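You operate a simulated robot arm through the tools that you are given. There is no shell and no other tool. Be economical: measure what you need, move in short steps, check, and stop when the job is done.

You run a simulated robot arm. Do the job below in one go: nothing can be reset, and whatever is moved stays where it is left.

## Task
Press the green finished cap's spout home, then check its height and put it back in its well.
Fine: use the lever press; leave its slide out and the gauge arm aside. Where these are worked on the way, their far stop is far enough and under half their travel is too little: gauge arm.

Only the result counts: the job must be done as asked and must still hold three seconds after the hand-in. Knocking over, shifting, dropping, spilling or breaking anything else fails it. Lids that push on must go on centred and level and be pressed home; caps that screw on are set level and turned clockwise until they are tight.

## Robot
A 7-joint arm with a two-finger gripper, on a carriage that runs on a rail from [-2161, 19] to [218, -2] (x, y) and turns from -166 to 166 degrees about z. Base frame: it is fixed where the carriage stands at the start and does not move with it; the origin is on the floor, on the carriage's upright axis, x ahead of it, y to its left, z up; the surface under the hand at the start is at about z = 860. Readings come in mm, degrees, newtons and seconds.
Its first joint turns from -149.0 to 149.0 degrees. Places, roughly: blue plunger button [1000, -200, 1000]; gauge arm [1000, -200, 1000]; height gauge [1100, -100, 900]; nest of the press [1100, 100, 900]; red press lever [1000, 200, 1000]; seat of the height gauge [1100, -100, 900]; slide plate [1100, 0, 900]. Payload 2.45 kg.
The tool frame sits at the grasp point between the pads (the TCP): z along the fingers, y along the line on which they close. The tips reach 26 mm beyond it. The gripper opens to 96 mm. The gripper's body begins 69 mm behind the TCP.
Orientation is that of the tool frame in the base frame, as a unit quaternion [x, y, z, w]. With the fingers straight down and closing along the base's y, the tool's x points along the base's -x, its y along +y and its z along -z.

## Interface
- The arm moves only by the tool nudge_tool. Its argument "deltas" is a list that holds one entry, the list of rows, each a list of 7 numbers: the shift along the tool's x, y, z in mm, then the turn, a rotation vector about the tool's x, y, z in degrees, then the opening in per cent of the stroke, from 0 (shut) to 100 (fully open). In form: [[[tx, ty, tz, ax, ay, az, fingers], ...]]. A call has 1 to 12 rows; each row shifts and turns the commanded pose from where the row before left it, along the tool's axes as they then stand. Rows are played at 5 a second. More than 50 mm and 8.6 degrees between two rows, or a gripper value outside its range, and nothing of the call is played. Where a pose cannot be reached the arm comes as near as it can. A force on the tool above 40 N (or 10 N above the force at the start of the call, whichever is more), or a blocked arm, ends the call early, and 0.2 s more pass. The fingers move at their own pace and stop on an object; they squeeze with about 39 N. The grip force told is the motor's: it shows also when the fingers shut on nothing. Time passes only in rows, and 0.2 s behind the last, so rows that do not move let the fingers close. The reply holds the time, the measured pose of the TCP, the force on the tool along the base axes, the opening and the grip force, in the units named above and with some noise, with the torque about the TCP (base axes, N m) and any sound that the robot's microphone picked up.
- Cameras (640 x 400 px; columns grow to the right, rows downward): "scene" is now at [38.7, 140.4, 1686.1]; the picture's right is [-0.22, -0.97, 0.00], its down [-0.54, 0.12, -0.84] and it looks along [0.81, -0.19, -0.55] (base axes); focal length 253 px, centre (320, 200). "wrist" rides on the gripper at [82, 3, -98] in the tool frame; the picture's right is [-0.04, 1.00, 0.00], its down [-0.73, -0.03, -0.68] and it looks along [-0.68, -0.03, 0.73] (tool axes); focal length 256 px, centre (320, 200). There is no depth. A picture from a camera that has moved, and an enlarged one, comes with that camera's place and axes in the base frame and with its lens. The place of the scene camera against the robot may be out by one fixed shift of up to 12 mm in any direction.
- capture(camera): a new picture of that camera. The clock stands still meanwhile.
- slide_trunk(by): slides the trunk up (or, below 0, down) by that many mm; the arm and the scene camera ride with it, the base frame stays. It gives what a move gives, with no picture.
- roll_base(legs): drives the robot by 1 to 6 legs, each [ahead, left, turn to the left] in mm, mm and degrees, along the robot's own axes; the way and the turn of a leg run together, so that a leg with both is an arc; at most 1500 mm and 180 degrees a leg. The arm and the cameras ride along, it lands a little off, and it stops where it bumps. It keeps to its track: a leg is cut to what the track allows. It gives what a move gives.
- aim_head(pan, tilt): turns the head with the scene camera to pan (to the left, within 155 degrees either way) and tilt (down, from -29 to 69), counted from straight ahead of the robot. It gives what a move gives.
- inspect(camera, box): a new picture of the part [left, top, right, bottom] of that camera's present view, enlarged. The clock stands still meanwhile.
- close_job(): hands the job in; it is judged then, once.

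Go step by step. Nothing tells you exact positions but the pictures and the camera data: compare them with the known pose of the tool, close in by small moves and look again before you grip or let go. The budget is 120 turns and 98 pictures, counting those below and the enlarged ones. Unless the task says otherwise, let go and move clear before handing in, and close with one line.

The tools are called after "Request:" by a JSON object that holds its "api" and its "payload". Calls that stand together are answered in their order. nudge_tool: Moves the arm, as the interface text tells. Its arguments: {"type":"object","properties":{"deltas":{"type":"array","items":{"type":"array","items":{"type":"array","items":{"type":"number"}}}}},"required":["deltas"]} The other tools are called the same way: slide_trunk (by) slides the trunk up or down; roll_base (legs) drives the base; aim_head (pan, tilt) turns the head that bears the scene camera; capture (camera) takes a picture; inspect (camera, box) takes an enlarged picture of a part of a camera's view; close_job () hands the job in.

At the start:

```text
time: 0.0
ee_pos: [892.5, 194.4, 1266.5]
ee_rot: [0.0, 1.0, 0.0, 0.001]
contact_force: [-0.4, 0.4, -0.6]
moment: [-0.01, 0.0, 0.02]
width: 96.1
grip_force: 0.0
trunk travel left (down, up): [-675.0, 35.0]
robot x, y, heading: [3.0, -0.4, 0.0]
head pan, tilt: [-12.9, 33.3]
```

scene: 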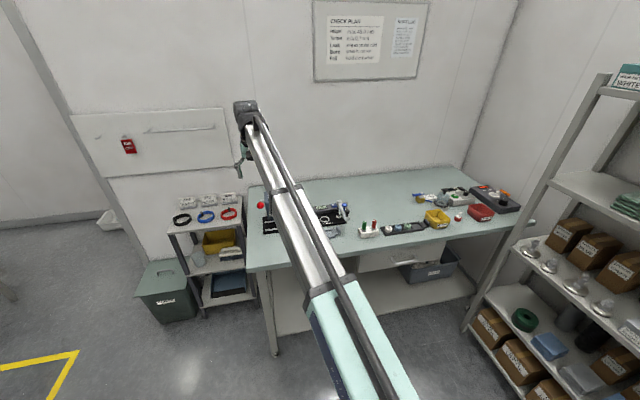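
wrist: 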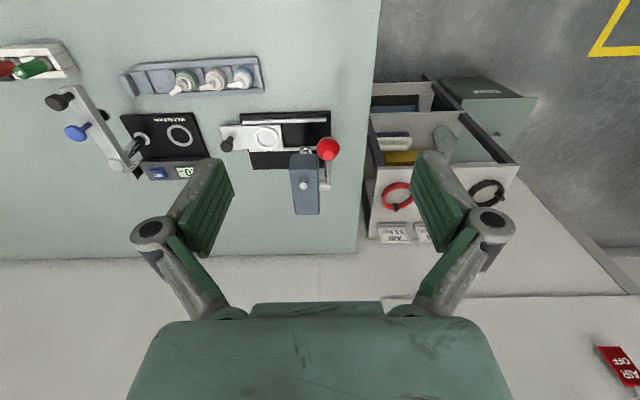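

I see the bench with the press (red lever) and the gauge at its right, and the three-well tray nearer to me. I'll enlarge both views first.

Request:
{"api": "inspect", "payload": {"camera": "wrist", "box": [100, 40, 370, 220]}}

Request:
{"api": "inspect", "payload": {"camera": "wrist", "box": [0, 30, 220, 200]}}

Request:
{"api": "inspect", "payload": {"camera": "scene", "box": [310, 0, 440, 90]}}

Request:
{"api": "inspect", "payload": {"camera": "scene", "box": [240, 180, 520, 270]}}

```text
2.22 times, centred on (235, 130) of wrist
camera zoom: at [811.7, 197.5, 1364.9], right [0.04, 1.0, 0.0], down [0.73, -0.03, 0.68], along [0.68, -0.03, -0.73], focal length 569 px, centre (509, 356)
```

zoom: 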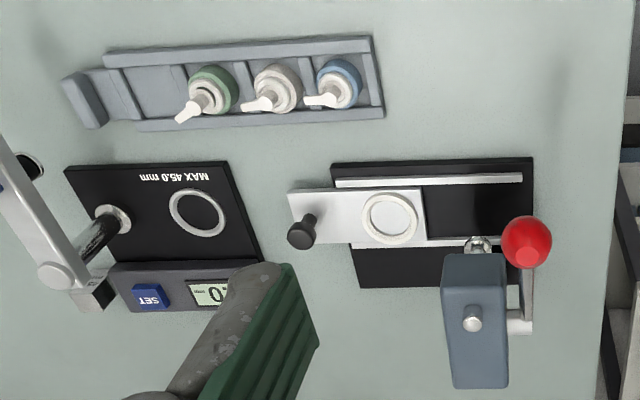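

```text
2.35 times, centred on (110, 115) of wrist
camera zoom: at [811.7, 197.5, 1364.9], right [0.04, 1.0, 0.0], down [0.73, -0.03, 0.68], along [0.68, -0.03, -0.73], focal length 602 px, centre (814, 400)
```

zoom: 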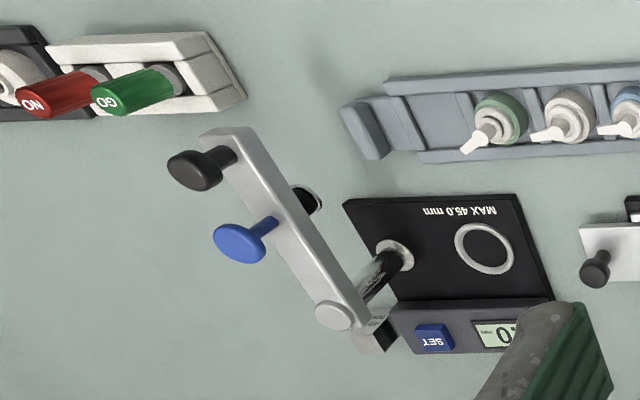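

```text
4.44 times, centred on (375, 45) of scene
camera zoom: at [38.7, 140.4, 1686.1], right [-0.22, -0.97, 0.0], down [-0.54, 0.12, -0.84], along [0.81, -0.19, -0.55], focal length 1124 px, centre (76, 889)
```

zoom: 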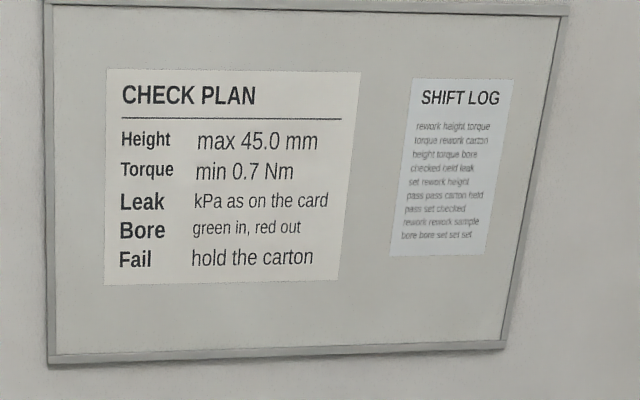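

```text
2.29 times, centred on (380, 225) of scene
camera zoom: at [38.7, 140.4, 1686.1], right [-0.22, -0.97, 0.0], down [-0.54, 0.12, -0.84], along [0.81, -0.19, -0.55], focal length 578 px, centre (183, 143)
```

zoom: 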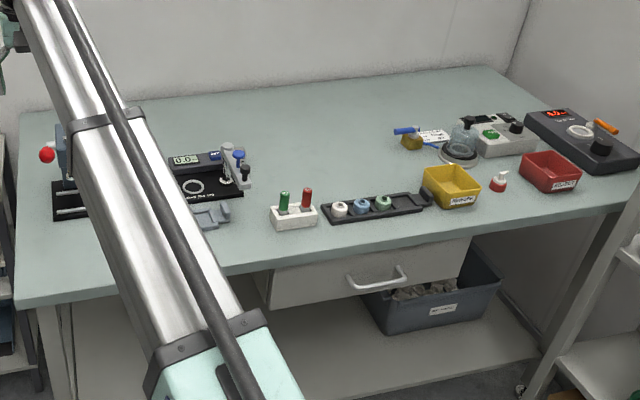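

The green-collared spout cap sits about at [959, -51], the press nest near [1077, 73] and the gauge seat near [1069, -111]. I'll go closer, staying high, for better pictures.

Request:
{"api": "nudge_tool", "payload": {"deltas": [[[8.5, -38, 29, 0, 0, 0, 100], [8.5, -38, 29, 0, 0, 0, 100], [8.5, -38, 29, 0, 0, 0, 100], [8.5, -38, 29, 0, 0, 0, 100], [8.5, -38, 29, 0, 0, 0, 100], [0, 0, 0, 0, 0, 0, 100]]]}}

Request:
{"api": "capture", "payload": {"camera": "wrist"}}

Request:
{"api": "capture", "payload": {"camera": "scene"}}

```text
time: 1.4
ee_pos: [850.0, 3.4, 1117.8]
ee_rot: [0.0, 1.0, 0.0, -0.001]
contact_force: [0.7, 0.2, -0.1]
moment: [0.0, 0.0, -0.03]
width: 96.0
grip_force: 0.0
trunk travel left (down, up): [-675.0, 35.0]
robot x, y, heading: [-3.3, 2.5, -0.0]
head pan, tilt: [-12.9, 33.3]
```

```text
91 pictures are left
camera wrist: at [769.1, 5.9, 1217.7], right [0.04, 1.0, 0.0], down [0.73, -0.03, 0.68], along [0.68, -0.03, -0.73], focal length 256 px, centre (320, 200)
```

wrist: 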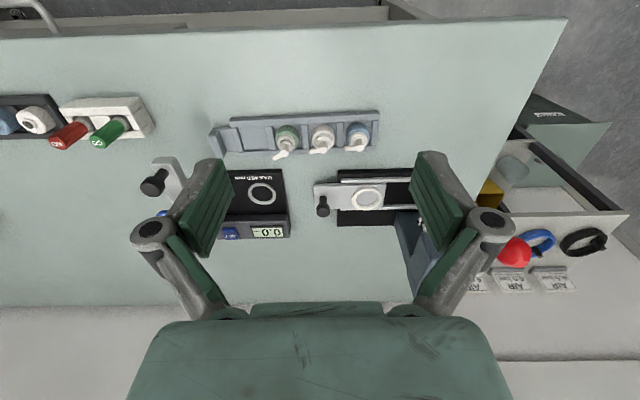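

```text
90 pictures are left
camera scene: at [38.7, 140.0, 1686.1], right [-0.22, -0.97, 0.0], down [-0.54, 0.12, -0.84], along [0.81, -0.19, -0.55], focal length 253 px, centre (320, 200)
```

scene: 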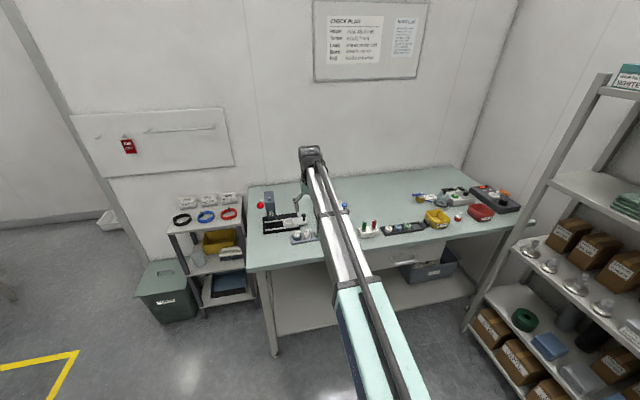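

Request:
{"api": "inspect", "payload": {"camera": "scene", "box": [245, 180, 325, 250]}}

Request:
{"api": "inspect", "payload": {"camera": "wrist", "box": [200, 95, 400, 220]}}

```text
5.71 times, centred on (285, 215) of scene
camera zoom: at [38.7, 140.0, 1686.1], right [-0.22, -0.97, 0.0], down [-0.54, 0.12, -0.84], along [0.81, -0.19, -0.55], focal length 1445 px, centre (520, 114)
```

zoom: 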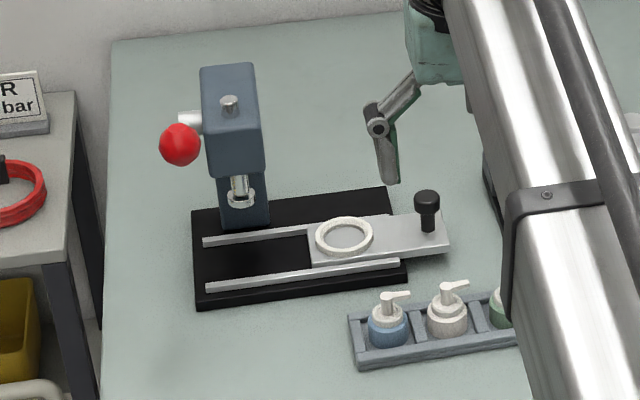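

```text
3.20 times, centred on (300, 158) of wrist
camera zoom: at [769.1, 5.9, 1217.7], right [0.04, 1.0, 0.0], down [0.73, -0.03, 0.68], along [0.68, -0.03, -0.73], focal length 819 px, centre (384, 336)
```

zoom: 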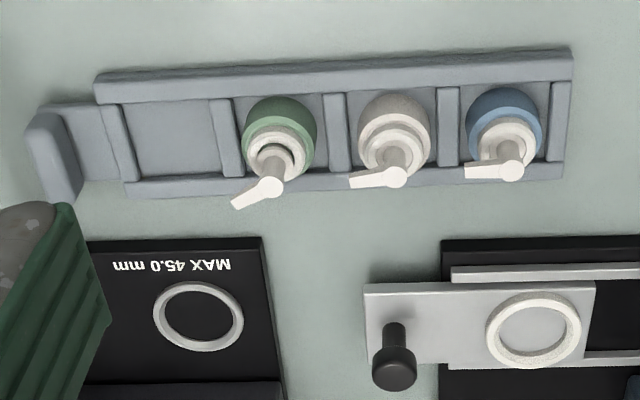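

The green pump cap stands at about [956, -49] with its nozzle angled off to -y/+x, so I'll come above it with the fingers turned about 48° to clear the nozzle and its neighbour.

Request:
{"api": "nudge_tool", "payload": {"deltas": [[[-26.5, -13, 31, 0, 0, 0, 60], [-26.5, -13, 31, 0, 0, 0, 60], [-26.5, -13, 31, 0, 0, 0, 60], [-26.5, -13, 31, 0, 0, 0, 60], [0, 0, 0, 0, 0, 8, 50], [0, 0, 0, 0, 0, 8, 50], [0, 0, 0, 0, 0, 8, 50], [0, 0, 0, 0, 0, 8, 50], [0, 0, 0, 0, 0, 8, 50], [0, 0, 0, 0, 0, 8, 50], [0, 0, 0, 0, 0, 0, 50]]]}}

Request:
{"api": "capture", "payload": {"camera": "wrist"}}

Request:
{"api": "inspect", "payload": {"camera": "scene", "box": [270, 180, 380, 250]}}

```text
time: 3.8
ee_pos: [956.3, -48.4, 997.3]
ee_rot: [0.407, 0.913, 0.0, 0.001]
contact_force: [-0.3, -0.4, 0.0]
moment: [0.04, 0.03, 0.02]
width: 47.8
grip_force: 0.1
trunk travel left (down, up): [-675.0, 35.0]
robot x, y, heading: [1.2, -3.7, 0.0]
head pan, tilt: [-12.9, 33.3]
```

```text
87 pictures are left
camera wrist: at [904.6, 15.3, 1095.6], right [0.77, 0.64, 0.0], down [0.47, -0.57, 0.68], along [0.43, -0.52, -0.73], focal length 256 px, centre (320, 200)
```

wrist: 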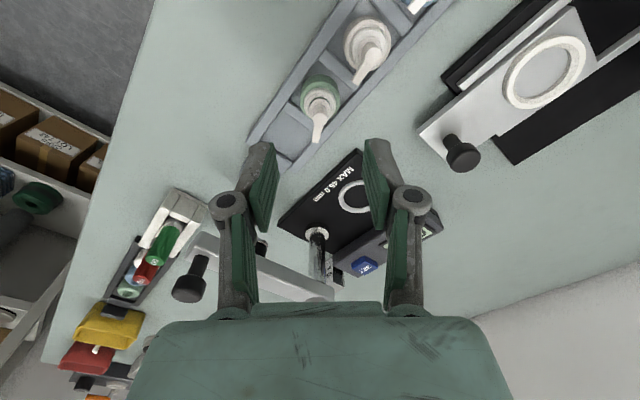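

```text
5.71 times, centred on (325, 215) of scene
camera zoom: at [38.7, 140.4, 1686.1], right [-0.22, -0.97, 0.0], down [-0.54, 0.12, -0.84], along [0.81, -0.19, -0.55], focal length 1445 px, centre (291, 114)
```

zoom: 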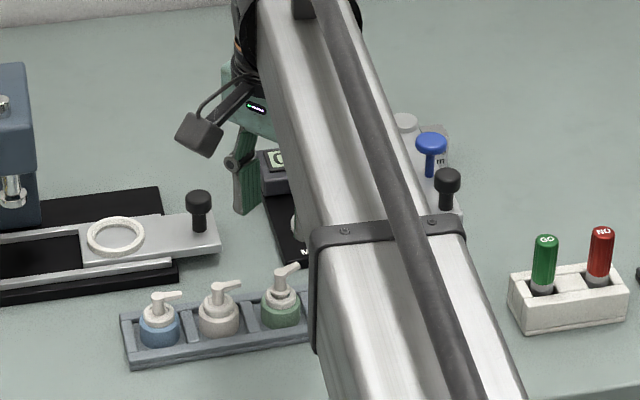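

Request:
{"api": "inspect", "payload": {"camera": "wrist", "box": [270, 50, 370, 150]}}

```text
4.00 times, centred on (320, 100) of wrist
camera zoom: at [904.6, 15.3, 1095.6], right [0.77, 0.64, 0.0], down [0.47, -0.57, 0.68], along [0.43, -0.52, -0.73], focal length 1024 px, centre (320, 600)
```

zoom: 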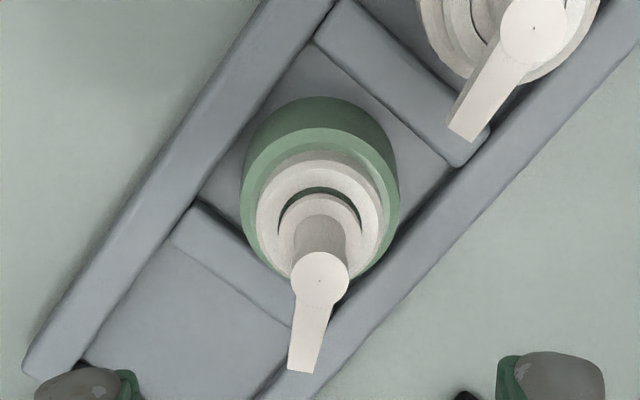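

The collar is centred between the fingers and the nozzle points square to the closing line. Descending to collar height and looking.

Request:
{"api": "nudge_tool", "payload": {"deltas": [[[0, 0, 40, 0, 0, 0, 50], [0, 0, 30, 0, 0, 0, 50], [0, 0, 20, 0, 0, 0, 50], [0, 0, 0, 0, 0, 0, 50]]]}}

Request:
{"api": "capture", "payload": {"camera": "wrist"}}

Request:
{"api": "inspect", "payload": {"camera": "scene", "box": [280, 210, 340, 250]}}

```text
time: 4.8
ee_pos: [956.5, -47.8, 905.5]
ee_rot: [0.407, 0.913, 0.0, 0.0]
contact_force: [0.2, -0.4, -0.2]
moment: [0.01, -0.01, -0.06]
width: 47.9
grip_force: 0.0
trunk travel left (down, up): [-675.0, 35.0]
robot x, y, heading: [1.6, -2.2, -0.1]
head pan, tilt: [-12.9, 33.3]
```

```text
84 pictures are left
camera wrist: at [905.4, 14.3, 1005.0], right [0.77, 0.64, 0.0], down [0.47, -0.56, 0.68], along [0.43, -0.52, -0.73], focal length 256 px, centre (320, 200)
```

wrist: 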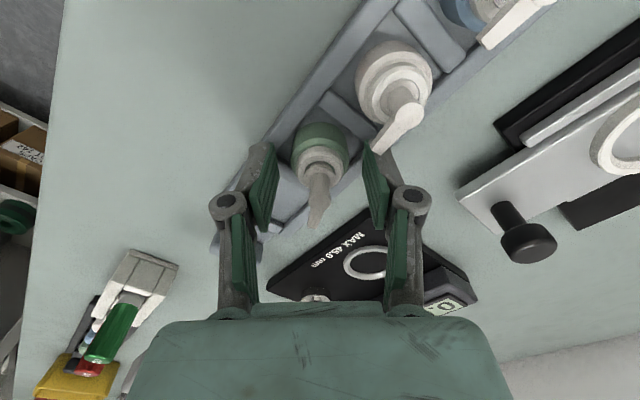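

```text
10.00 times, centred on (310, 230) of scene
camera zoom: at [38.8, 140.4, 1686.1], right [-0.22, -0.97, 0.0], down [-0.54, 0.12, -0.84], along [0.81, -0.19, -0.55], focal length 2528 px, centre (420, -100)
```

zoom: 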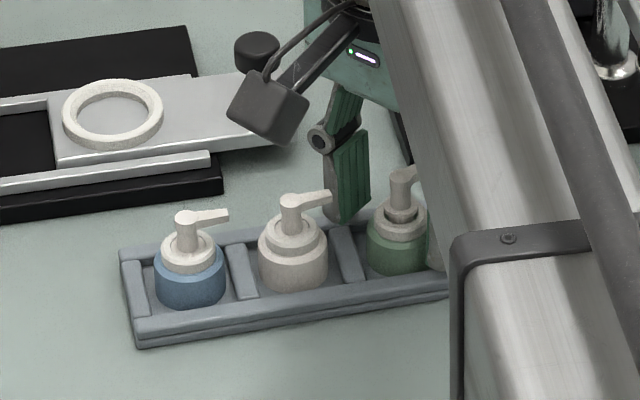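

Request:
{"api": "inspect", "payload": {"camera": "wrist", "box": [240, 110, 400, 240]}}

```text
3.08 times, centred on (320, 175) of wrist
camera zoom: at [905.4, 14.3, 1005.0], right [0.77, 0.64, 0.0], down [0.47, -0.56, 0.68], along [0.43, -0.52, -0.73], focal length 788 px, centre (320, 277)
```

zoom: 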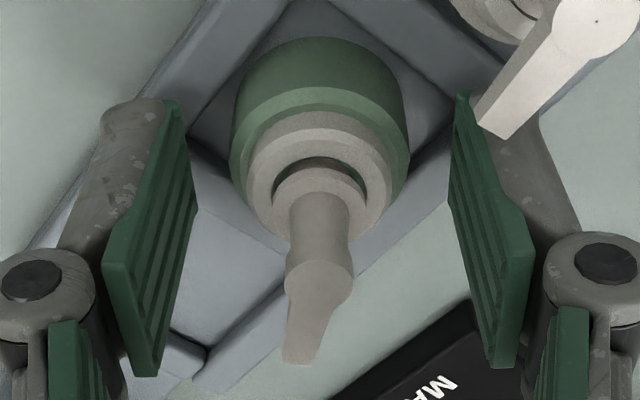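

Well aligned; the collar spans about z 871–889. I'll go 4 mm lower, then close.

Request:
{"api": "nudge_tool", "payload": {"deltas": [[[0, 0, 4, 0, 0, 0, 50], [0, 0, 0, 0, 0, 0, 50], [0, 0, 0, 0, 0, 0, 30], [0, 0, 0, 0, 0, 0, 20], [0, 0, 0, 0, 0, 0, 20]]]}}

Request:
{"api": "inspect", "payload": {"camera": "wrist", "box": [240, 110, 400, 240]}}

```text
time: 6.0
ee_pos: [957.5, -49.0, 902.9]
ee_rot: [0.407, 0.914, 0.0, 0.0]
contact_force: [0.2, -0.2, 1.0]
moment: [-0.03, 0.0, 0.0]
width: 31.6
grip_force: 10.2
trunk travel left (down, up): [-675.0, 35.0]
robot x, y, heading: [2.2, 1.9, -0.2]
head pan, tilt: [-12.9, 33.3]
```

```text
3.08 times, centred on (320, 175) of wrist
camera zoom: at [905.5, 14.3, 1001.3], right [0.77, 0.64, 0.0], down [0.47, -0.56, 0.68], along [0.43, -0.52, -0.73], focal length 788 px, centre (320, 277)
```

zoom: 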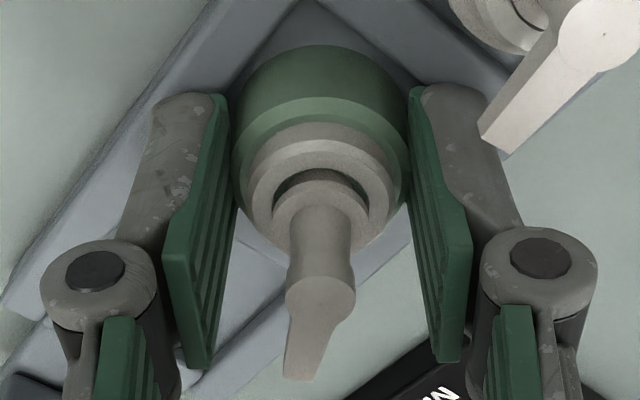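

Gripped at 31.6 mm on the collar. Now squeeze, lift straight up and turn back so the camera is on my side.

Request:
{"api": "nudge_tool", "payload": {"deltas": [[[0, 0, 0, 0, 0, 0, 0], [0, 0, -10, 0, 0, 0, 0], [0, 0, -40, 0, 0, 0, 0], [0, 0, -48, 0, 0, 0, 0], [0, 0, 0, 0, 0, -8, 0], [0, 0, 0, 0, 0, -8, 0], [0, 0, 0, 0, 0, -8, 0], [0, 0, 0, 0, 0, -8, 0], [0, 0, 0, 0, 0, -8, 0], [0, 0, 0, 0, 0, -8, 0], [0, 0, 0, 0, 0, 0, 0]]]}}

Request:
{"api": "capture", "payload": {"camera": "wrist"}}

```text
time: 8.4
ee_pos: [955.7, -48.3, 1001.8]
ee_rot: [-0.001, 1.0, 0.0, 0.0]
contact_force: [0.6, -0.7, -0.6]
moment: [-0.01, 0.02, 0.01]
width: 31.7
grip_force: 10.0
trunk travel left (down, up): [-675.0, 35.0]
robot x, y, heading: [3.1, -1.3, 0.1]
head pan, tilt: [-12.9, 33.3]
```

```text
80 pictures are left
camera wrist: at [875.2, -44.8, 1100.4], right [0.04, 1.0, 0.0], down [0.73, -0.03, 0.68], along [0.68, -0.03, -0.73], focal length 256 px, centre (320, 200)
```

wrist: 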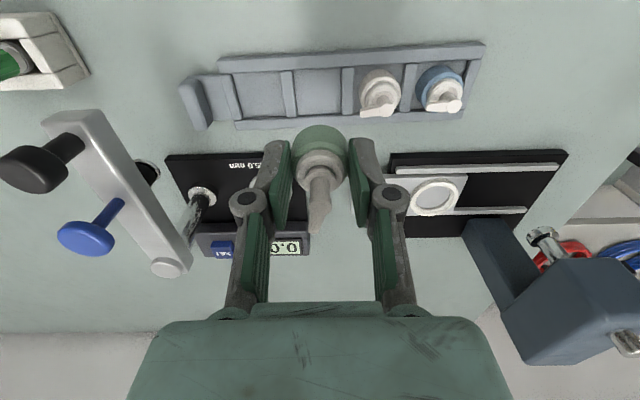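

The cap is held well. Let me measure the nest ring, tower and gauge seat from here.

Request:
{"api": "inspect", "payload": {"camera": "wrist", "box": [380, 140, 580, 265]}}

Request:
{"api": "inspect", "payload": {"camera": "scene", "box": [255, 190, 315, 240]}}

```text
3.20 times, centred on (480, 202) of wrist
camera zoom: at [875.2, -44.8, 1100.4], right [0.04, 1.0, 0.0], down [0.73, -0.03, 0.68], along [0.68, -0.03, -0.73], focal length 819 px, centre (-192, 192)
```

zoom: 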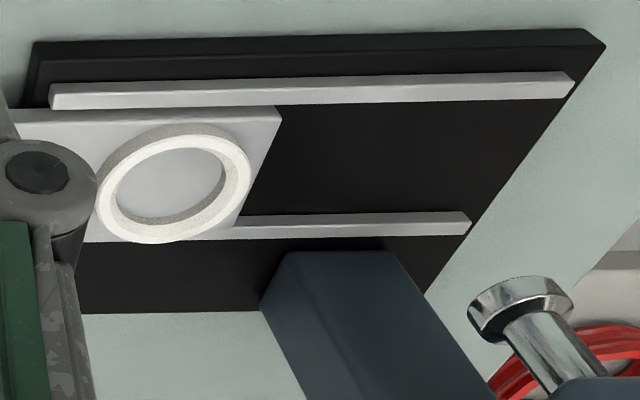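

```text
8.00 times, centred on (285, 215) of scene
camera zoom: at [38.7, 140.4, 1686.1], right [-0.22, -0.97, 0.0], down [-0.54, 0.12, -0.84], along [0.81, -0.19, -0.55], focal length 2022 px, centre (600, 80)
```

zoom: 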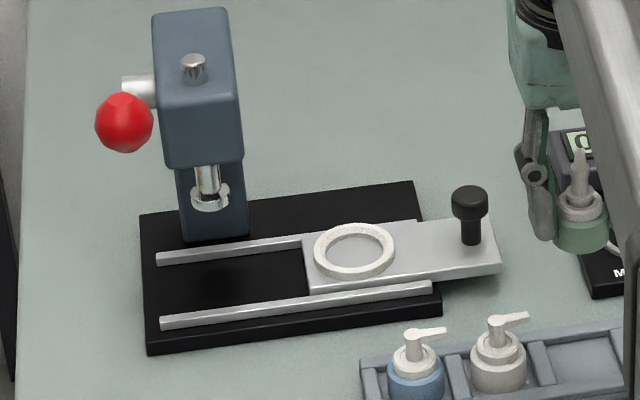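

The nest ring triangulates to about [1074, 74] with its top at z ≈ 890, and the tower's near face lies at y ≈ 140, so there is room. Moving above the nest.

Request:
{"api": "nudge_tool", "payload": {"deltas": [[[-29.6, 30.6, 0, 0, 0, 0, 0], [-29.6, 30.6, 0, 0, 0, 0, 0], [-29.6, 30.6, 0, 0, 0, 0, 0], [-29.6, 30.6, 0, 0, 0, 0, 0], [0, 0, 30, 0, 0, 0, 0], [0, 0, 0, 0, 0, 0, 0]]]}}

Request:
{"api": "capture", "payload": {"camera": "wrist"}}

Request:
{"api": "inspect", "payload": {"camera": "scene", "box": [255, 185, 335, 245]}}

```text
time: 9.8
ee_pos: [1074.9, 76.4, 970.6]
ee_rot: [0.0, 1.0, 0.0, 0.0]
contact_force: [0.1, 0.2, -0.4]
moment: [0.0, 0.0, -0.02]
width: 31.4
grip_force: 10.2
trunk travel left (down, up): [-675.0, 35.0]
robot x, y, heading: [-0.4, -5.6, -0.2]
head pan, tilt: [-12.9, 33.3]
```

```text
77 pictures are left
camera wrist: at [994.2, 78.6, 1069.5], right [0.04, 1.0, 0.0], down [0.73, -0.03, 0.68], along [0.68, -0.03, -0.73], focal length 256 px, centre (320, 200)
```

wrist: 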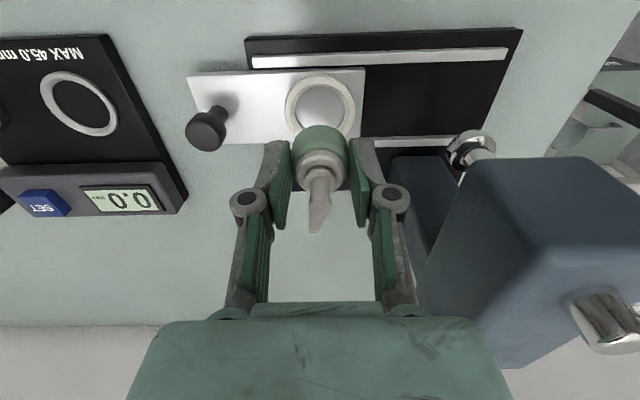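

```text
6.67 times, centred on (295, 215) of scene
camera zoom: at [38.8, 140.2, 1686.1], right [-0.22, -0.97, 0.0], down [-0.54, 0.12, -0.84], along [0.81, -0.19, -0.55], focal length 1685 px, centre (487, 100)
```

zoom: 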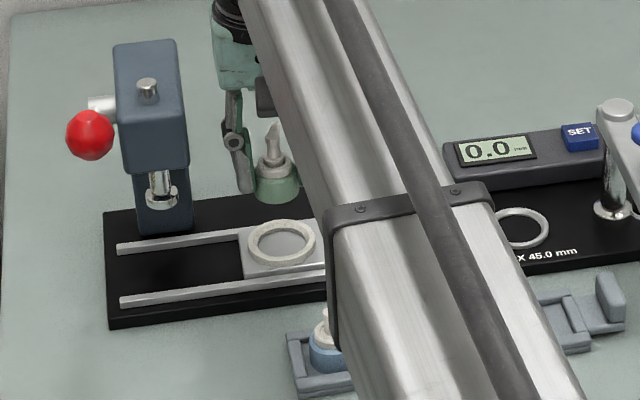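

Request:
{"api": "inspect", "payload": {"camera": "wrist", "box": [250, 60, 390, 160]}}

```text
4.00 times, centred on (320, 110) of wrist
camera zoom: at [994.2, 78.6, 1069.5], right [0.04, 1.0, 0.0], down [0.73, -0.03, 0.68], along [0.68, -0.03, -0.73], focal length 1024 px, centre (320, 560)
```

zoom: 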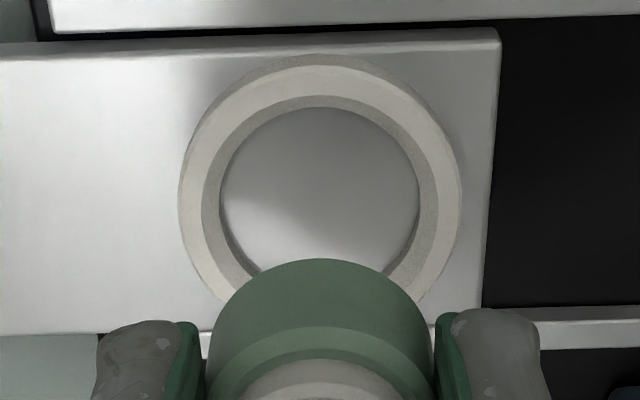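

Ring and cap are concentric within about a millimetre. Lowering gently.

Request:
{"api": "nudge_tool", "payload": {"deltas": [[[0, 0, 30, 0, 0, 0, 0], [0, 0, 16, 0, 0, 0, 0], [0, 0, 4, 0, 0, 0, 0], [0, 0, 2, 0, 0, 0, 0], [0, 0, 0, 0, 0, 0, 0]]]}}

Request:
{"api": "inspect", "payload": {"camera": "wrist", "box": [240, 90, 400, 210]}}

Request:
{"api": "inspect", "payload": {"camera": "scene", "box": [265, 200, 305, 230]}}

```text
time: 11.0
ee_pos: [1072.7, 74.3, 920.2]
ee_rot: [0.0, 1.0, 0.0, -0.001]
contact_force: [-3.5, 1.6, 0.4]
moment: [0.03, 0.11, 0.01]
width: 31.8
grip_force: 10.1
trunk travel left (down, up): [-675.0, 35.0]
robot x, y, heading: [-0.4, -1.1, 0.3]
head pan, tilt: [-12.9, 33.3]
```

```text
3.33 times, centred on (320, 150) of wrist
camera zoom: at [993.4, 77.7, 1018.9], right [0.04, 1.0, 0.0], down [0.73, -0.03, 0.68], along [0.68, -0.03, -0.73], focal length 853 px, centre (320, 367)
```

zoom: 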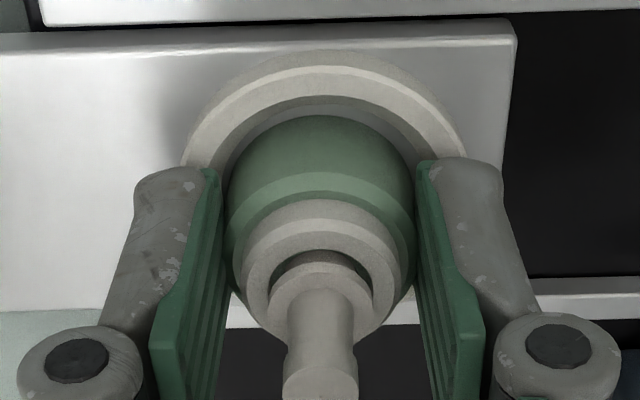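

```text
13.33 times, centred on (285, 215) of scene
camera zoom: at [38.3, 140.5, 1686.1], right [-0.22, -0.97, 0.0], down [-0.54, 0.12, -0.84], along [0.81, -0.19, -0.55], focal length 3371 px, centre (787, 0)
```

zoom: 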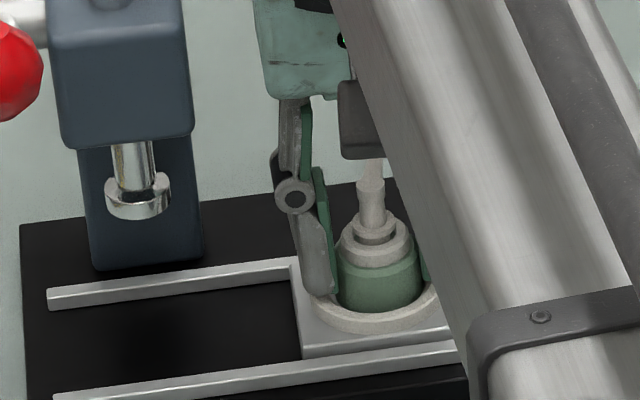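

The cap brushes the ring's far side (force -x), so I'll shift 2 mm toward me and go on lowering.

Request:
{"api": "nudge_tool", "payload": {"deltas": [[[2, 0.7, -1, 0, 0, 0, 0], [0, 0, 2, 0, 0, 0, 0], [0, 0, 1.5, 0, 0, 0, 0], [0, 0, 1, 0, 0, 0, 0], [0, 0, 0, 0, 0, 0, 0]]]}}

Request:
{"api": "inspect", "payload": {"camera": "wrist", "box": [240, 90, 400, 210]}}

```text
time: 12.2
ee_pos: [1072.2, 75.7, 917.4]
ee_rot: [0.0, 1.0, 0.0, 0.0]
contact_force: [0.7, -0.6, 6.6]
moment: [-0.03, -0.02, -0.04]
width: 31.9
grip_force: 10.6
trunk travel left (down, up): [-675.0, 35.0]
robot x, y, heading: [-2.9, 2.4, -0.1]
head pan, tilt: [-12.9, 33.3]
```

```text
3.33 times, centred on (320, 150) of wrist
camera zoom: at [991.4, 79.2, 1015.7], right [0.04, 1.0, 0.0], down [0.73, -0.03, 0.68], along [0.68, -0.03, -0.73], focal length 853 px, centre (320, 367)
```

zoom: 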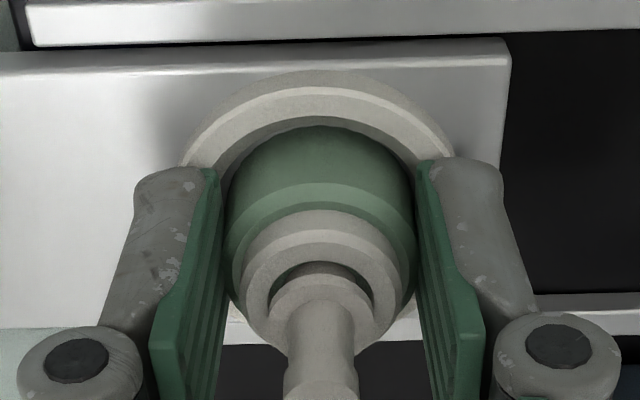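

Vertical contact of 6.6 N with no side force: it is down in the nest. Releasing gently and looking.

Request:
{"api": "nudge_tool", "payload": {"deltas": [[[0, 0, -0.5, 0, 0, 0, 0], [0, 0, 0, 0, 0, 0, 38], [0, 0, 0, 0, 0, 0, 48], [0, 0, 0, 0, 0, 0, 48]]]}}

Request:
{"api": "inspect", "payload": {"camera": "wrist", "box": [240, 90, 400, 210]}}

```text
time: 13.2
ee_pos: [1073.7, 75.9, 916.2]
ee_rot: [0.0, 1.0, 0.0, 0.0]
contact_force: [-0.2, 0.3, -0.7]
moment: [0.02, 0.0, 0.01]
width: 46.0
grip_force: 0.0
trunk travel left (down, up): [-675.0, 35.0]
robot x, y, heading: [1.0, -1.4, -0.2]
head pan, tilt: [-12.9, 33.3]
```

```text
3.33 times, centred on (320, 150) of wrist
camera zoom: at [991.6, 79.2, 1015.1], right [0.04, 1.0, 0.0], down [0.73, -0.03, 0.68], along [0.68, -0.03, -0.73], focal length 853 px, centre (320, 367)
```

zoom: 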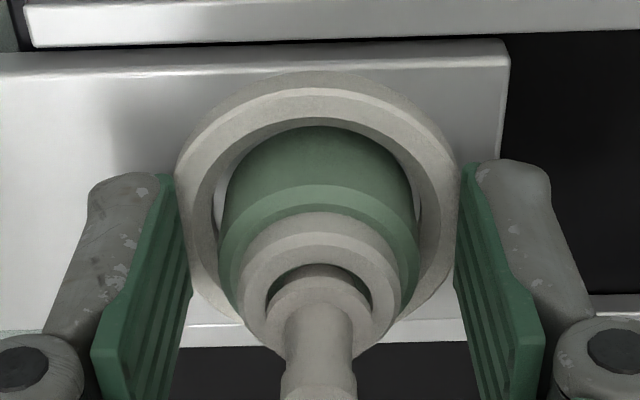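

The cap stayed seated as the fingers opened. Lifting clear and going over the slide knob near [1072, -1], turning the hand to keep clear of the press head.

Request:
{"api": "nudge_tool", "payload": {"deltas": [[[0, 0, -30, 0, 0, 0, 48], [0, 0, -45, 0, 0, 0, 48], [0, -38, 0, 0, 0, 0, 48], [0, -38, 0, 0, 0, 0, 48], [0, 0, 0, 0, 0, -8, 48], [0, 0, 0, 0, 0, -8, 48], [0, 0, 0, 0, 0, -8, 48], [0, 0, 0, 0, 0, -8, 48], [0, 0, 0, 0, 0, -8, 48], [0, 0, 0, 0, 0, -8, 48], [0, 0, 0, 0, 0, -8, 48], [0, 0, 0, 0, 0, -4, 48]]]}}

Request:
{"api": "capture", "payload": {"camera": "wrist"}}

Request:
{"api": "inspect", "payload": {"camera": "scene", "box": [255, 185, 335, 245]}}

```text
time: 15.8
ee_pos: [1072.9, 1.1, 990.7]
ee_rot: [-0.501, 0.866, 0.001, -0.001]
contact_force: [0.1, 0.3, -0.2]
moment: [0.02, -0.02, 0.02]
width: 45.8
grip_force: 0.1
trunk travel left (down, up): [-675.0, 35.0]
robot x, y, heading: [-0.2, -2.5, 0.1]
head pan, tilt: [-12.9, 33.3]
```

```text
70 pictures are left
camera wrist: at [1029.9, -69.5, 1089.6], right [-0.85, 0.53, 0.0], down [0.39, 0.62, 0.68], along [0.36, 0.57, -0.73], focal length 256 px, centre (320, 200)
```

wrist: 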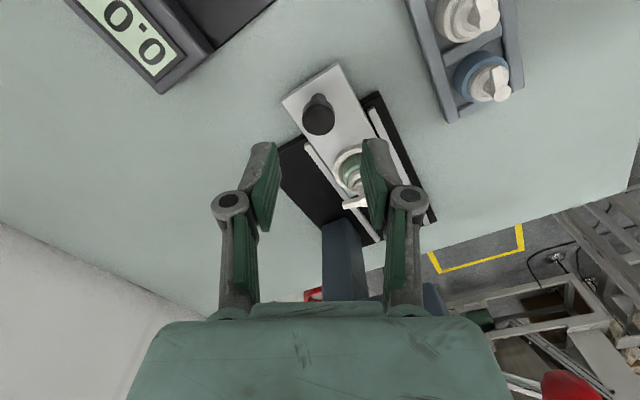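

```text
6.67 times, centred on (295, 215) of scene
camera zoom: at [38.7, 140.4, 1686.1], right [-0.22, -0.97, 0.0], down [-0.54, 0.12, -0.84], along [0.81, -0.19, -0.55], focal length 1685 px, centre (487, 100)
```

zoom: 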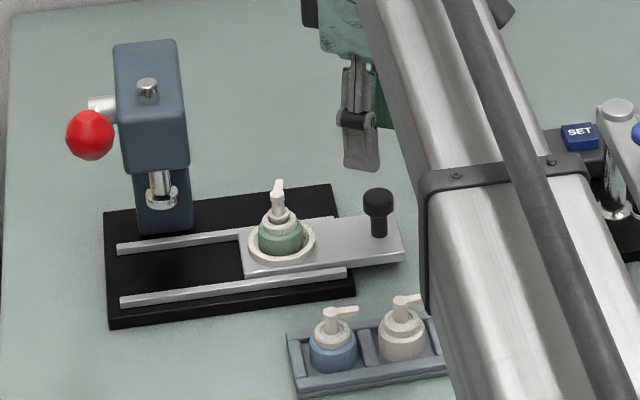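

The knob lies right under the hand. Descending and gripping it.

Request:
{"api": "nudge_tool", "payload": {"deltas": [[[0, -1.5, 30, 0, 0, 0, 48], [0, 0, 20, 0, 0, 0, 48], [0, 0, 11, 0, 0, 0, 48], [0, 0, 0, 0, 0, 0, 48]]]}}

Request:
{"api": "inspect", "payload": {"camera": "wrist", "box": [240, 100, 400, 220]}}

```text
time: 16.8
ee_pos: [1074.5, -0.2, 929.5]
ee_rot: [-0.5, 0.866, 0.0, 0.0]
contact_force: [-0.3, 0.0, -0.1]
moment: [0.01, 0.02, -0.01]
width: 46.1
grip_force: 0.2
trunk travel left (down, up): [-675.0, 35.0]
robot x, y, heading: [2.2, -0.2, -0.0]
head pan, tilt: [-12.9, 33.3]
```

```text
3.33 times, centred on (320, 160) of wrist
camera zoom: at [1031.1, -70.5, 1028.4], right [-0.85, 0.53, 0.0], down [0.39, 0.62, 0.68], along [0.36, 0.57, -0.73], focal length 853 px, centre (320, 333)
```

zoom: 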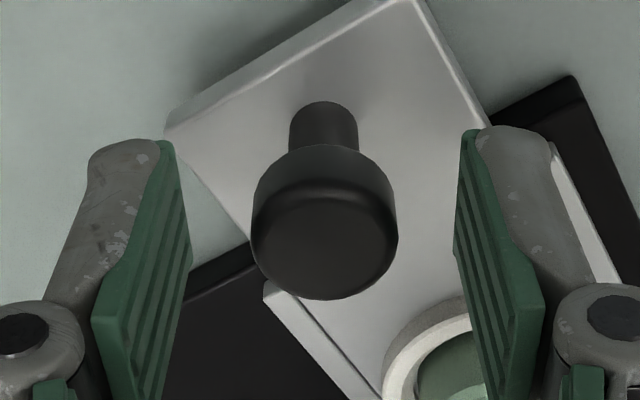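

Request:
{"api": "nudge_tool", "payload": {"deltas": [[[0, 0, 3, 0, 0, 0, 48], [0, 0, 0, 0, 0, 0, 10], [0, 0, 0, 0, 0, 0, 0], [0, 0, 0, 0, 0, 0, 0], [-8.7, 5, 0, 0, 0, 0, 0], [-8.7, 5, 0, 0, 0, 0, 0], [-8.7, 5, 0, 0, 0, 0, 0], [-8.7, 5, 0, 0, 0, 0, 0], [0, 0, 0, 0, 0, 0, 0]]]}}

Request:
{"api": "inspect", "payload": {"camera": "scene", "box": [255, 185, 335, 245]}}

```text
time: 18.8
ee_pos: [1073.1, 40.0, 927.6]
ee_rot: [-0.5, 0.866, -0.001, 0.001]
contact_force: [3.7, -0.1, 10.4]
moment: [-0.56, 0.17, 0.18]
width: 22.7
grip_force: 45.1
trunk travel left (down, up): [-675.0, 35.0]
robot x, y, heading: [0.9, -2.3, 0.0]
head pan, tilt: [-12.9, 33.3]
```

```text
6.67 times, centred on (295, 215) of scene
camera zoom: at [37.6, 140.5, 1686.2], right [-0.22, -0.97, 0.0], down [-0.53, 0.12, -0.84], along [0.82, -0.19, -0.55], focal length 1685 px, centre (487, 100)
```

zoom: 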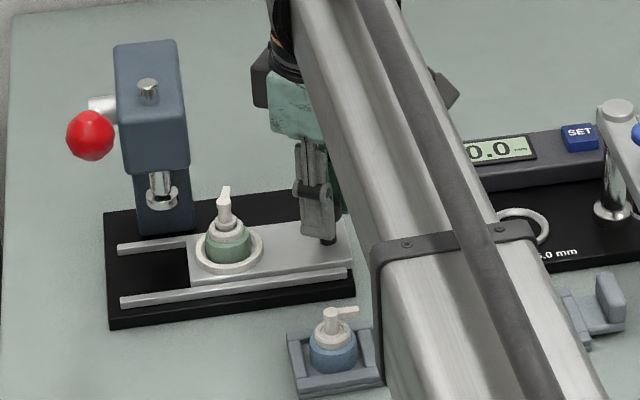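

Request:
{"api": "inspect", "payload": {"camera": "scene", "box": [268, 200, 298, 222]}}

Request:
{"api": "capture", "payload": {"camera": "wrist"}}

```text
16.00 times, centred on (283, 211) of scene
camera zoom: at [37.6, 140.5, 1686.2], right [-0.22, -0.97, 0.0], down [-0.53, 0.12, -0.84], along [0.82, -0.19, -0.55], focal length 4045 px, centre (912, 24)
```

zoom: 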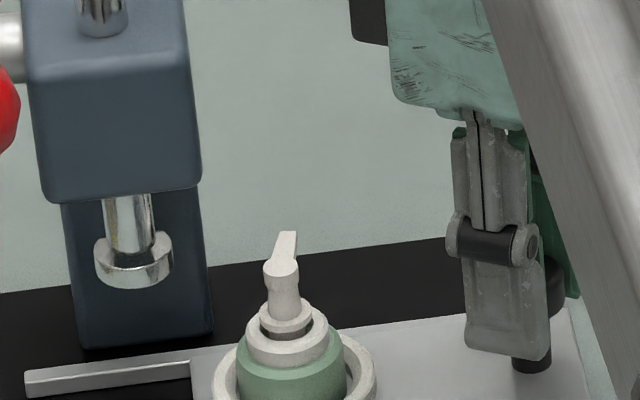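

```text
65 pictures are left
camera wrist: at [1030.8, -29.6, 1026.1], right [-0.85, 0.53, 0.0], down [0.39, 0.62, 0.68], along [0.36, 0.57, -0.73], focal length 256 px, centre (320, 200)
```

wrist: 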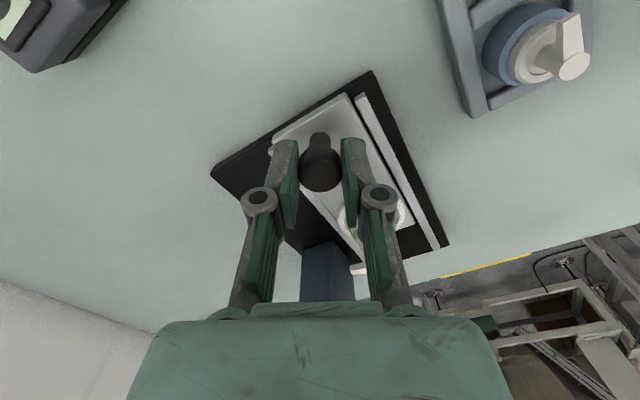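

The pump head passes below the ram foot by a few mm. Continuing to push the slide in toward its stop.

Request:
{"api": "nudge_tool", "payload": {"deltas": [[[-8.7, 5, 0, 0, 0, 0, 0], [-8.7, 5, 0, 0, 0, 0, 0], [-8.7, 5, 0, 0, 0, 0, 0], [-6.9, 4, 0, 0, 0, 0, 0], [-2.6, 1.5, 0, 0, 0, 0, 0], [-2.6, 1.5, 0, 0, 0, 0, 0], [-2.6, 1.5, 0, 0, 0, 0, 0], [0, 0, 0, 0, 0, 0, 0]]]}}

Request:
{"api": "inspect", "payload": {"camera": "scene", "box": [255, 190, 315, 235]}}

```text
time: 20.6
ee_pos: [1073.9, 84.6, 928.5]
ee_rot: [-0.499, 0.867, -0.001, 0.001]
contact_force: [9.6, -5.3, 6.2]
moment: [0.76, -0.56, 0.2]
width: 23.1
grip_force: 44.9
trunk travel left (down, up): [-675.0, 35.0]
robot x, y, heading: [1.0, 0.6, 0.1]
head pan, tilt: [-12.9, 33.3]
```

```text
8.89 times, centred on (285, 212) of scene
camera zoom: at [38.7, 139.6, 1686.2], right [-0.22, -0.97, 0.0], down [-0.54, 0.12, -0.84], along [0.81, -0.19, -0.55], focal length 2247 px, centre (631, 89)
```

zoom: 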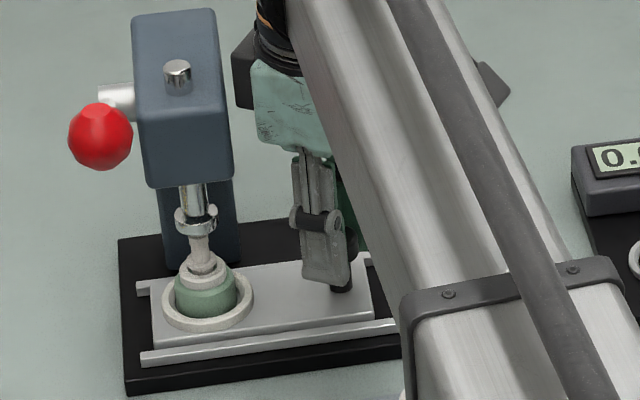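

Request:
{"api": "nudge_tool", "payload": {"deltas": [[[-1.7, 1, 0, 0, 0, 0, 0], [-1.7, 1, 0, 0, 0, 0, 0], [0, 0, 0, 0, 0, 0, 0]]]}}

Request:
{"api": "capture", "payload": {"camera": "wrist"}}

```text
time: 21.4
ee_pos: [1073.3, 83.7, 927.5]
ee_rot: [-0.498, 0.867, -0.001, -0.001]
contact_force: [16.3, -20.9, 8.7]
moment: [0.03, -0.45, 0.13]
width: 22.9
grip_force: 44.6
trunk travel left (down, up): [-675.0, 35.0]
robot x, y, heading: [1.4, 2.9, -0.1]
head pan, tilt: [-12.9, 33.3]
```

```text
63 pictures are left
camera wrist: at [1030.9, 15.6, 1026.2], right [-0.84, 0.54, 0.0], down [0.39, 0.62, 0.68], along [0.37, 0.57, -0.73], focal length 256 px, centre (320, 200)
```

wrist: 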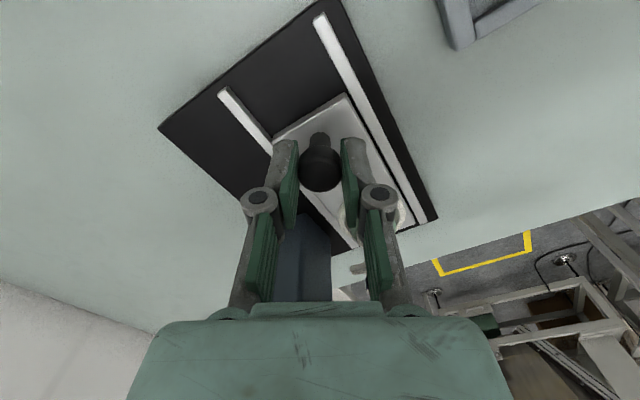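

The slide is at its stop (y ≈ 84.5). I'll ease off, release the knob and rise straight up, then look at the lever.

Request:
{"api": "nudge_tool", "payload": {"deltas": [[[3, -1.7, 0, 0, 0, 0, 0], [0, 0, 0, 0, 0, 0, 45], [0, 0, 0, 0, 0, 0, 45], [0, 0, -20, 0, 0, 0, 45], [0, 0, -45, 0, 0, 0, 45], [0, 0, -45, 0, 0, 0, 45], [0, 0, -45, 0, 0, 0, 45], [0, 0, -45, 0, 0, 0, 0], [0, 0, 0, 0, 0, 0, 0]]]}}

Request:
{"api": "inspect", "payload": {"camera": "scene", "box": [250, 185, 320, 235]}}

Request:
{"api": "capture", "payload": {"camera": "wrist"}}

```text
time: 23.4
ee_pos: [1072.8, 87.3, 1127.9]
ee_rot: [-0.5, 0.866, 0.001, 0.0]
contact_force: [-0.1, -0.5, -0.5]
moment: [0.0, 0.01, -0.03]
width: 0.1
grip_force: 28.8
trunk travel left (down, up): [-675.0, 35.0]
robot x, y, heading: [-0.7, -3.3, 0.2]
head pan, tilt: [-12.9, 33.3]
```

```text
8.00 times, centred on (285, 210) of scene
camera zoom: at [38.6, 140.4, 1686.1], right [-0.22, -0.97, 0.0], down [-0.54, 0.12, -0.84], along [0.81, -0.19, -0.55], focal length 2022 px, centre (600, 120)
```

zoom: 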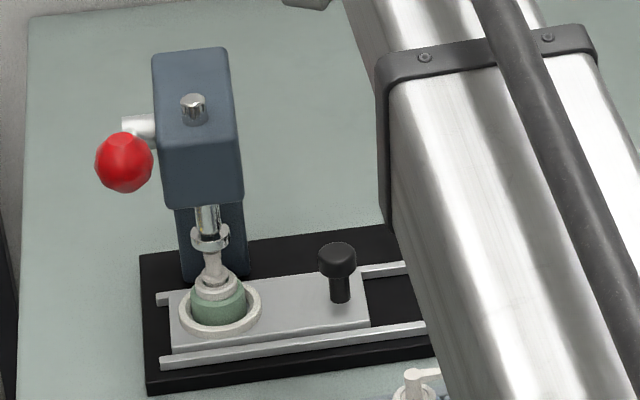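

```text
61 pictures are left
camera wrist: at [1029.3, 17.7, 1226.6], right [-0.85, 0.53, 0.0], down [0.39, 0.62, 0.68], along [0.36, 0.57, -0.73], focal length 256 px, centre (320, 200)
```

wrist: 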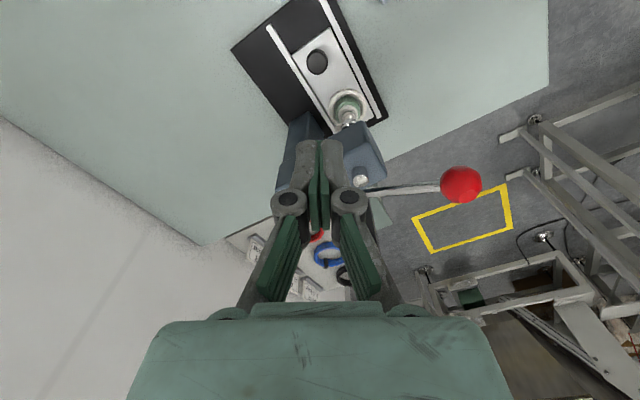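

The lever ball is at about [1000, 200, 1057] with its pivot near [1085, 195, 1015]. I'll go above it with shut fingers and check.

Request:
{"api": "nudge_tool", "payload": {"deltas": [[[-19.8, 41.1, 0, 0, 0, 0, 0], [-19.8, 41.1, 0, 0, 0, 0, 0], [-19.8, 41.1, 0, 0, 0, 0, 0], [0, 0, 10, 0, 0, 0, 0], [0, 0, 0, 0, 0, 0, 0]]]}}

Request:
{"api": "capture", "payload": {"camera": "wrist"}}

Request:
{"api": "inspect", "payload": {"camera": "scene", "box": [230, 165, 320, 235]}}

```text
time: 24.6
ee_pos: [995.0, 200.3, 1118.2]
ee_rot: [-0.5, 0.866, 0.0, 0.001]
contact_force: [-0.1, -0.8, 0.1]
moment: [-0.01, 0.03, -0.03]
width: 0.2
grip_force: 28.8
trunk travel left (down, up): [-675.0, 35.0]
robot x, y, heading: [1.2, -0.7, 0.0]
head pan, tilt: [-12.9, 33.3]
```

```text
60 pictures are left
camera wrist: at [953.3, 130.9, 1216.8], right [-0.85, 0.53, 0.0], down [0.39, 0.62, 0.68], along [0.36, 0.57, -0.73], focal length 256 px, centre (320, 200)
```

wrist: 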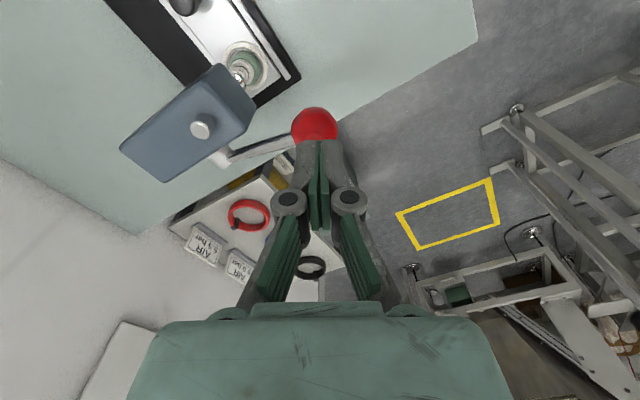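

```text
5.71 times, centred on (275, 200) of scene
camera zoom: at [38.9, 140.1, 1686.1], right [-0.22, -0.97, 0.0], down [-0.54, 0.12, -0.84], along [0.81, -0.19, -0.55], focal length 1445 px, centre (577, 200)
```

zoom: 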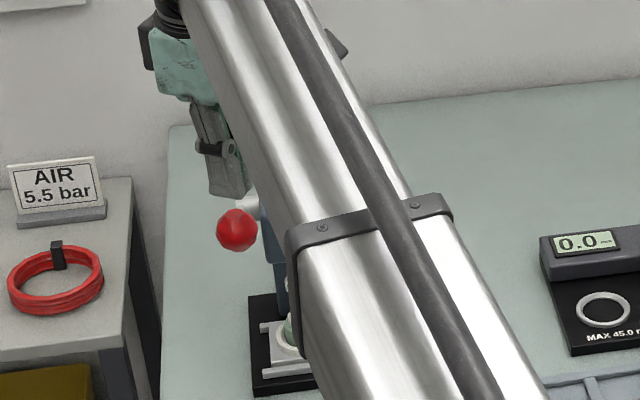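

Ball is right beneath the tips. Pressing the lever down in small steps.

Request:
{"api": "nudge_tool", "payload": {"deltas": [[[1.2, -1.9, 10, 0, 0, 0, 0], [0, 0, 8, 0, 0, 0, 0], [0, 0, 8, 0, 0, 0, 0], [0, 0, 8, 0, 0, 0, 0], [0, 0, 8, 0, 0, 0, 0], [0, 0, 8, 0, 0, 0, 0], [0, 0, 0, 0, 0, 0, 0]]]}}

Request:
{"api": "capture", "payload": {"camera": "wrist"}}

```text
time: 26.2
ee_pos: [997.4, 197.2, 1067.3]
ee_rot: [-0.5, 0.866, -0.001, 0.0]
contact_force: [0.1, 0.5, 1.8]
moment: [0.01, 0.0, -0.01]
width: 0.1
grip_force: 28.5
trunk travel left (down, up): [-675.0, 35.0]
robot x, y, heading: [-4.1, -1.5, -0.1]
head pan, tilt: [-12.9, 33.3]
```

```text
58 pictures are left
camera wrist: at [954.8, 128.0, 1166.2], right [-0.85, 0.53, 0.0], down [0.39, 0.62, 0.68], along [0.36, 0.57, -0.73], focal length 256 px, centre (320, 200)
```

wrist: 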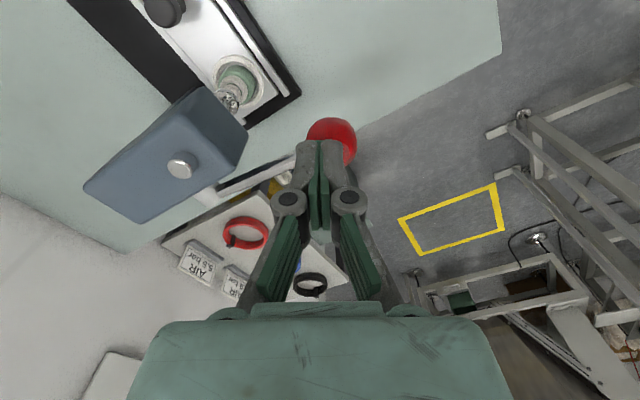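

The lever follows. I'll follow its arc and press on.

Request:
{"api": "nudge_tool", "payload": {"deltas": [[[0.8, 5.3, 6, 0, 0, 0, 0], [0, 0, 8, 0, 0, 0, 0], [0, 0, 8, 0, 0, 0, 0], [0, 0, 8, 0, 0, 0, 0], [0, 0, 8, 0, 0, 0, 0], [0, 0, 8, 0, 0, 0, 0], [0, 0, 0, 0, 0, 0, 0]]]}}

Request:
{"api": "capture", "payload": {"camera": "wrist"}}

```text
time: 27.8
ee_pos: [994.3, 200.4, 1021.8]
ee_rot: [-0.5, 0.866, 0.0, -0.001]
contact_force: [0.5, 0.2, 3.4]
moment: [0.02, -0.03, -0.01]
width: 6.1
grip_force: 28.9
trunk travel left (down, up): [-675.0, 35.0]
robot x, y, heading: [2.1, 0.7, -0.1]
head pan, tilt: [-12.9, 33.3]
```

```text
57 pictures are left
camera wrist: at [950.2, 131.4, 1120.2], right [-0.85, 0.53, 0.0], down [0.39, 0.62, 0.68], along [0.36, 0.57, -0.73], focal length 256 px, centre (320, 200)
```

wrist: 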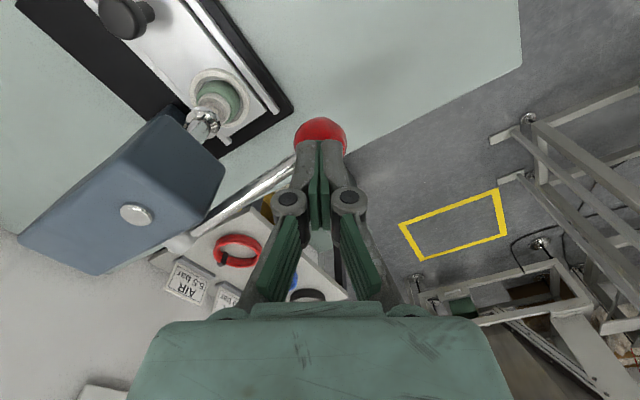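

Request:
{"api": "nudge_tool", "payload": {"deltas": [[[-0.5, -0.9, 6, 0, 0, 0, 0], [-0.5, -0.9, 6, 0, 0, 0, 0], [-0.5, -0.9, 6, 0, 0, 0, 0], [-0.5, -0.9, 5, 0, 0, 0, 0], [-0.5, -0.9, 5, 0, 0, 0, 0], [0, 0, 0, 0, 0, 0, 0]]]}}

Request:
{"api": "capture", "payload": {"camera": "wrist"}}

```text
time: 28.9
ee_pos: [995.1, 201.1, 1007.1]
ee_rot: [-0.5, 0.866, -0.001, 0.005]
contact_force: [-5.5, -0.6, 21.9]
moment: [-0.01, 0.11, 0.04]
width: 6.1
grip_force: 28.4
trunk travel left (down, up): [-675.0, 35.0]
robot x, y, heading: [0.4, 1.7, -0.0]
head pan, tilt: [-12.9, 33.3]
stopped in row 5: the force on the tool passed its limit at 44 N (the readings are from after the stop); the commanded pose is now the measured one
```

```text
56 pictures are left
camera wrist: at [951.6, 130.8, 1105.3], right [-0.85, 0.53, -0.01], down [0.39, 0.62, 0.68], along [0.37, 0.58, -0.73], focal length 256 px, centre (320, 200)
```

wrist: 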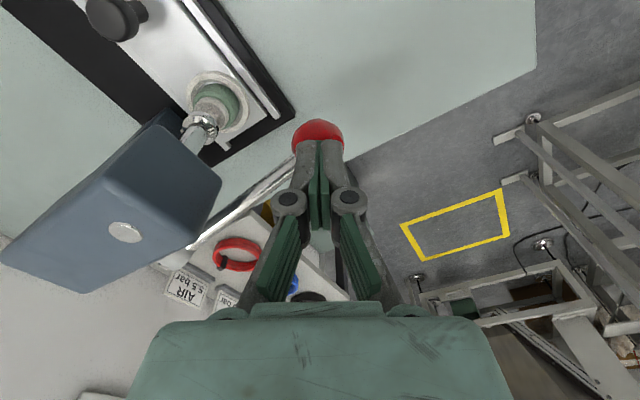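

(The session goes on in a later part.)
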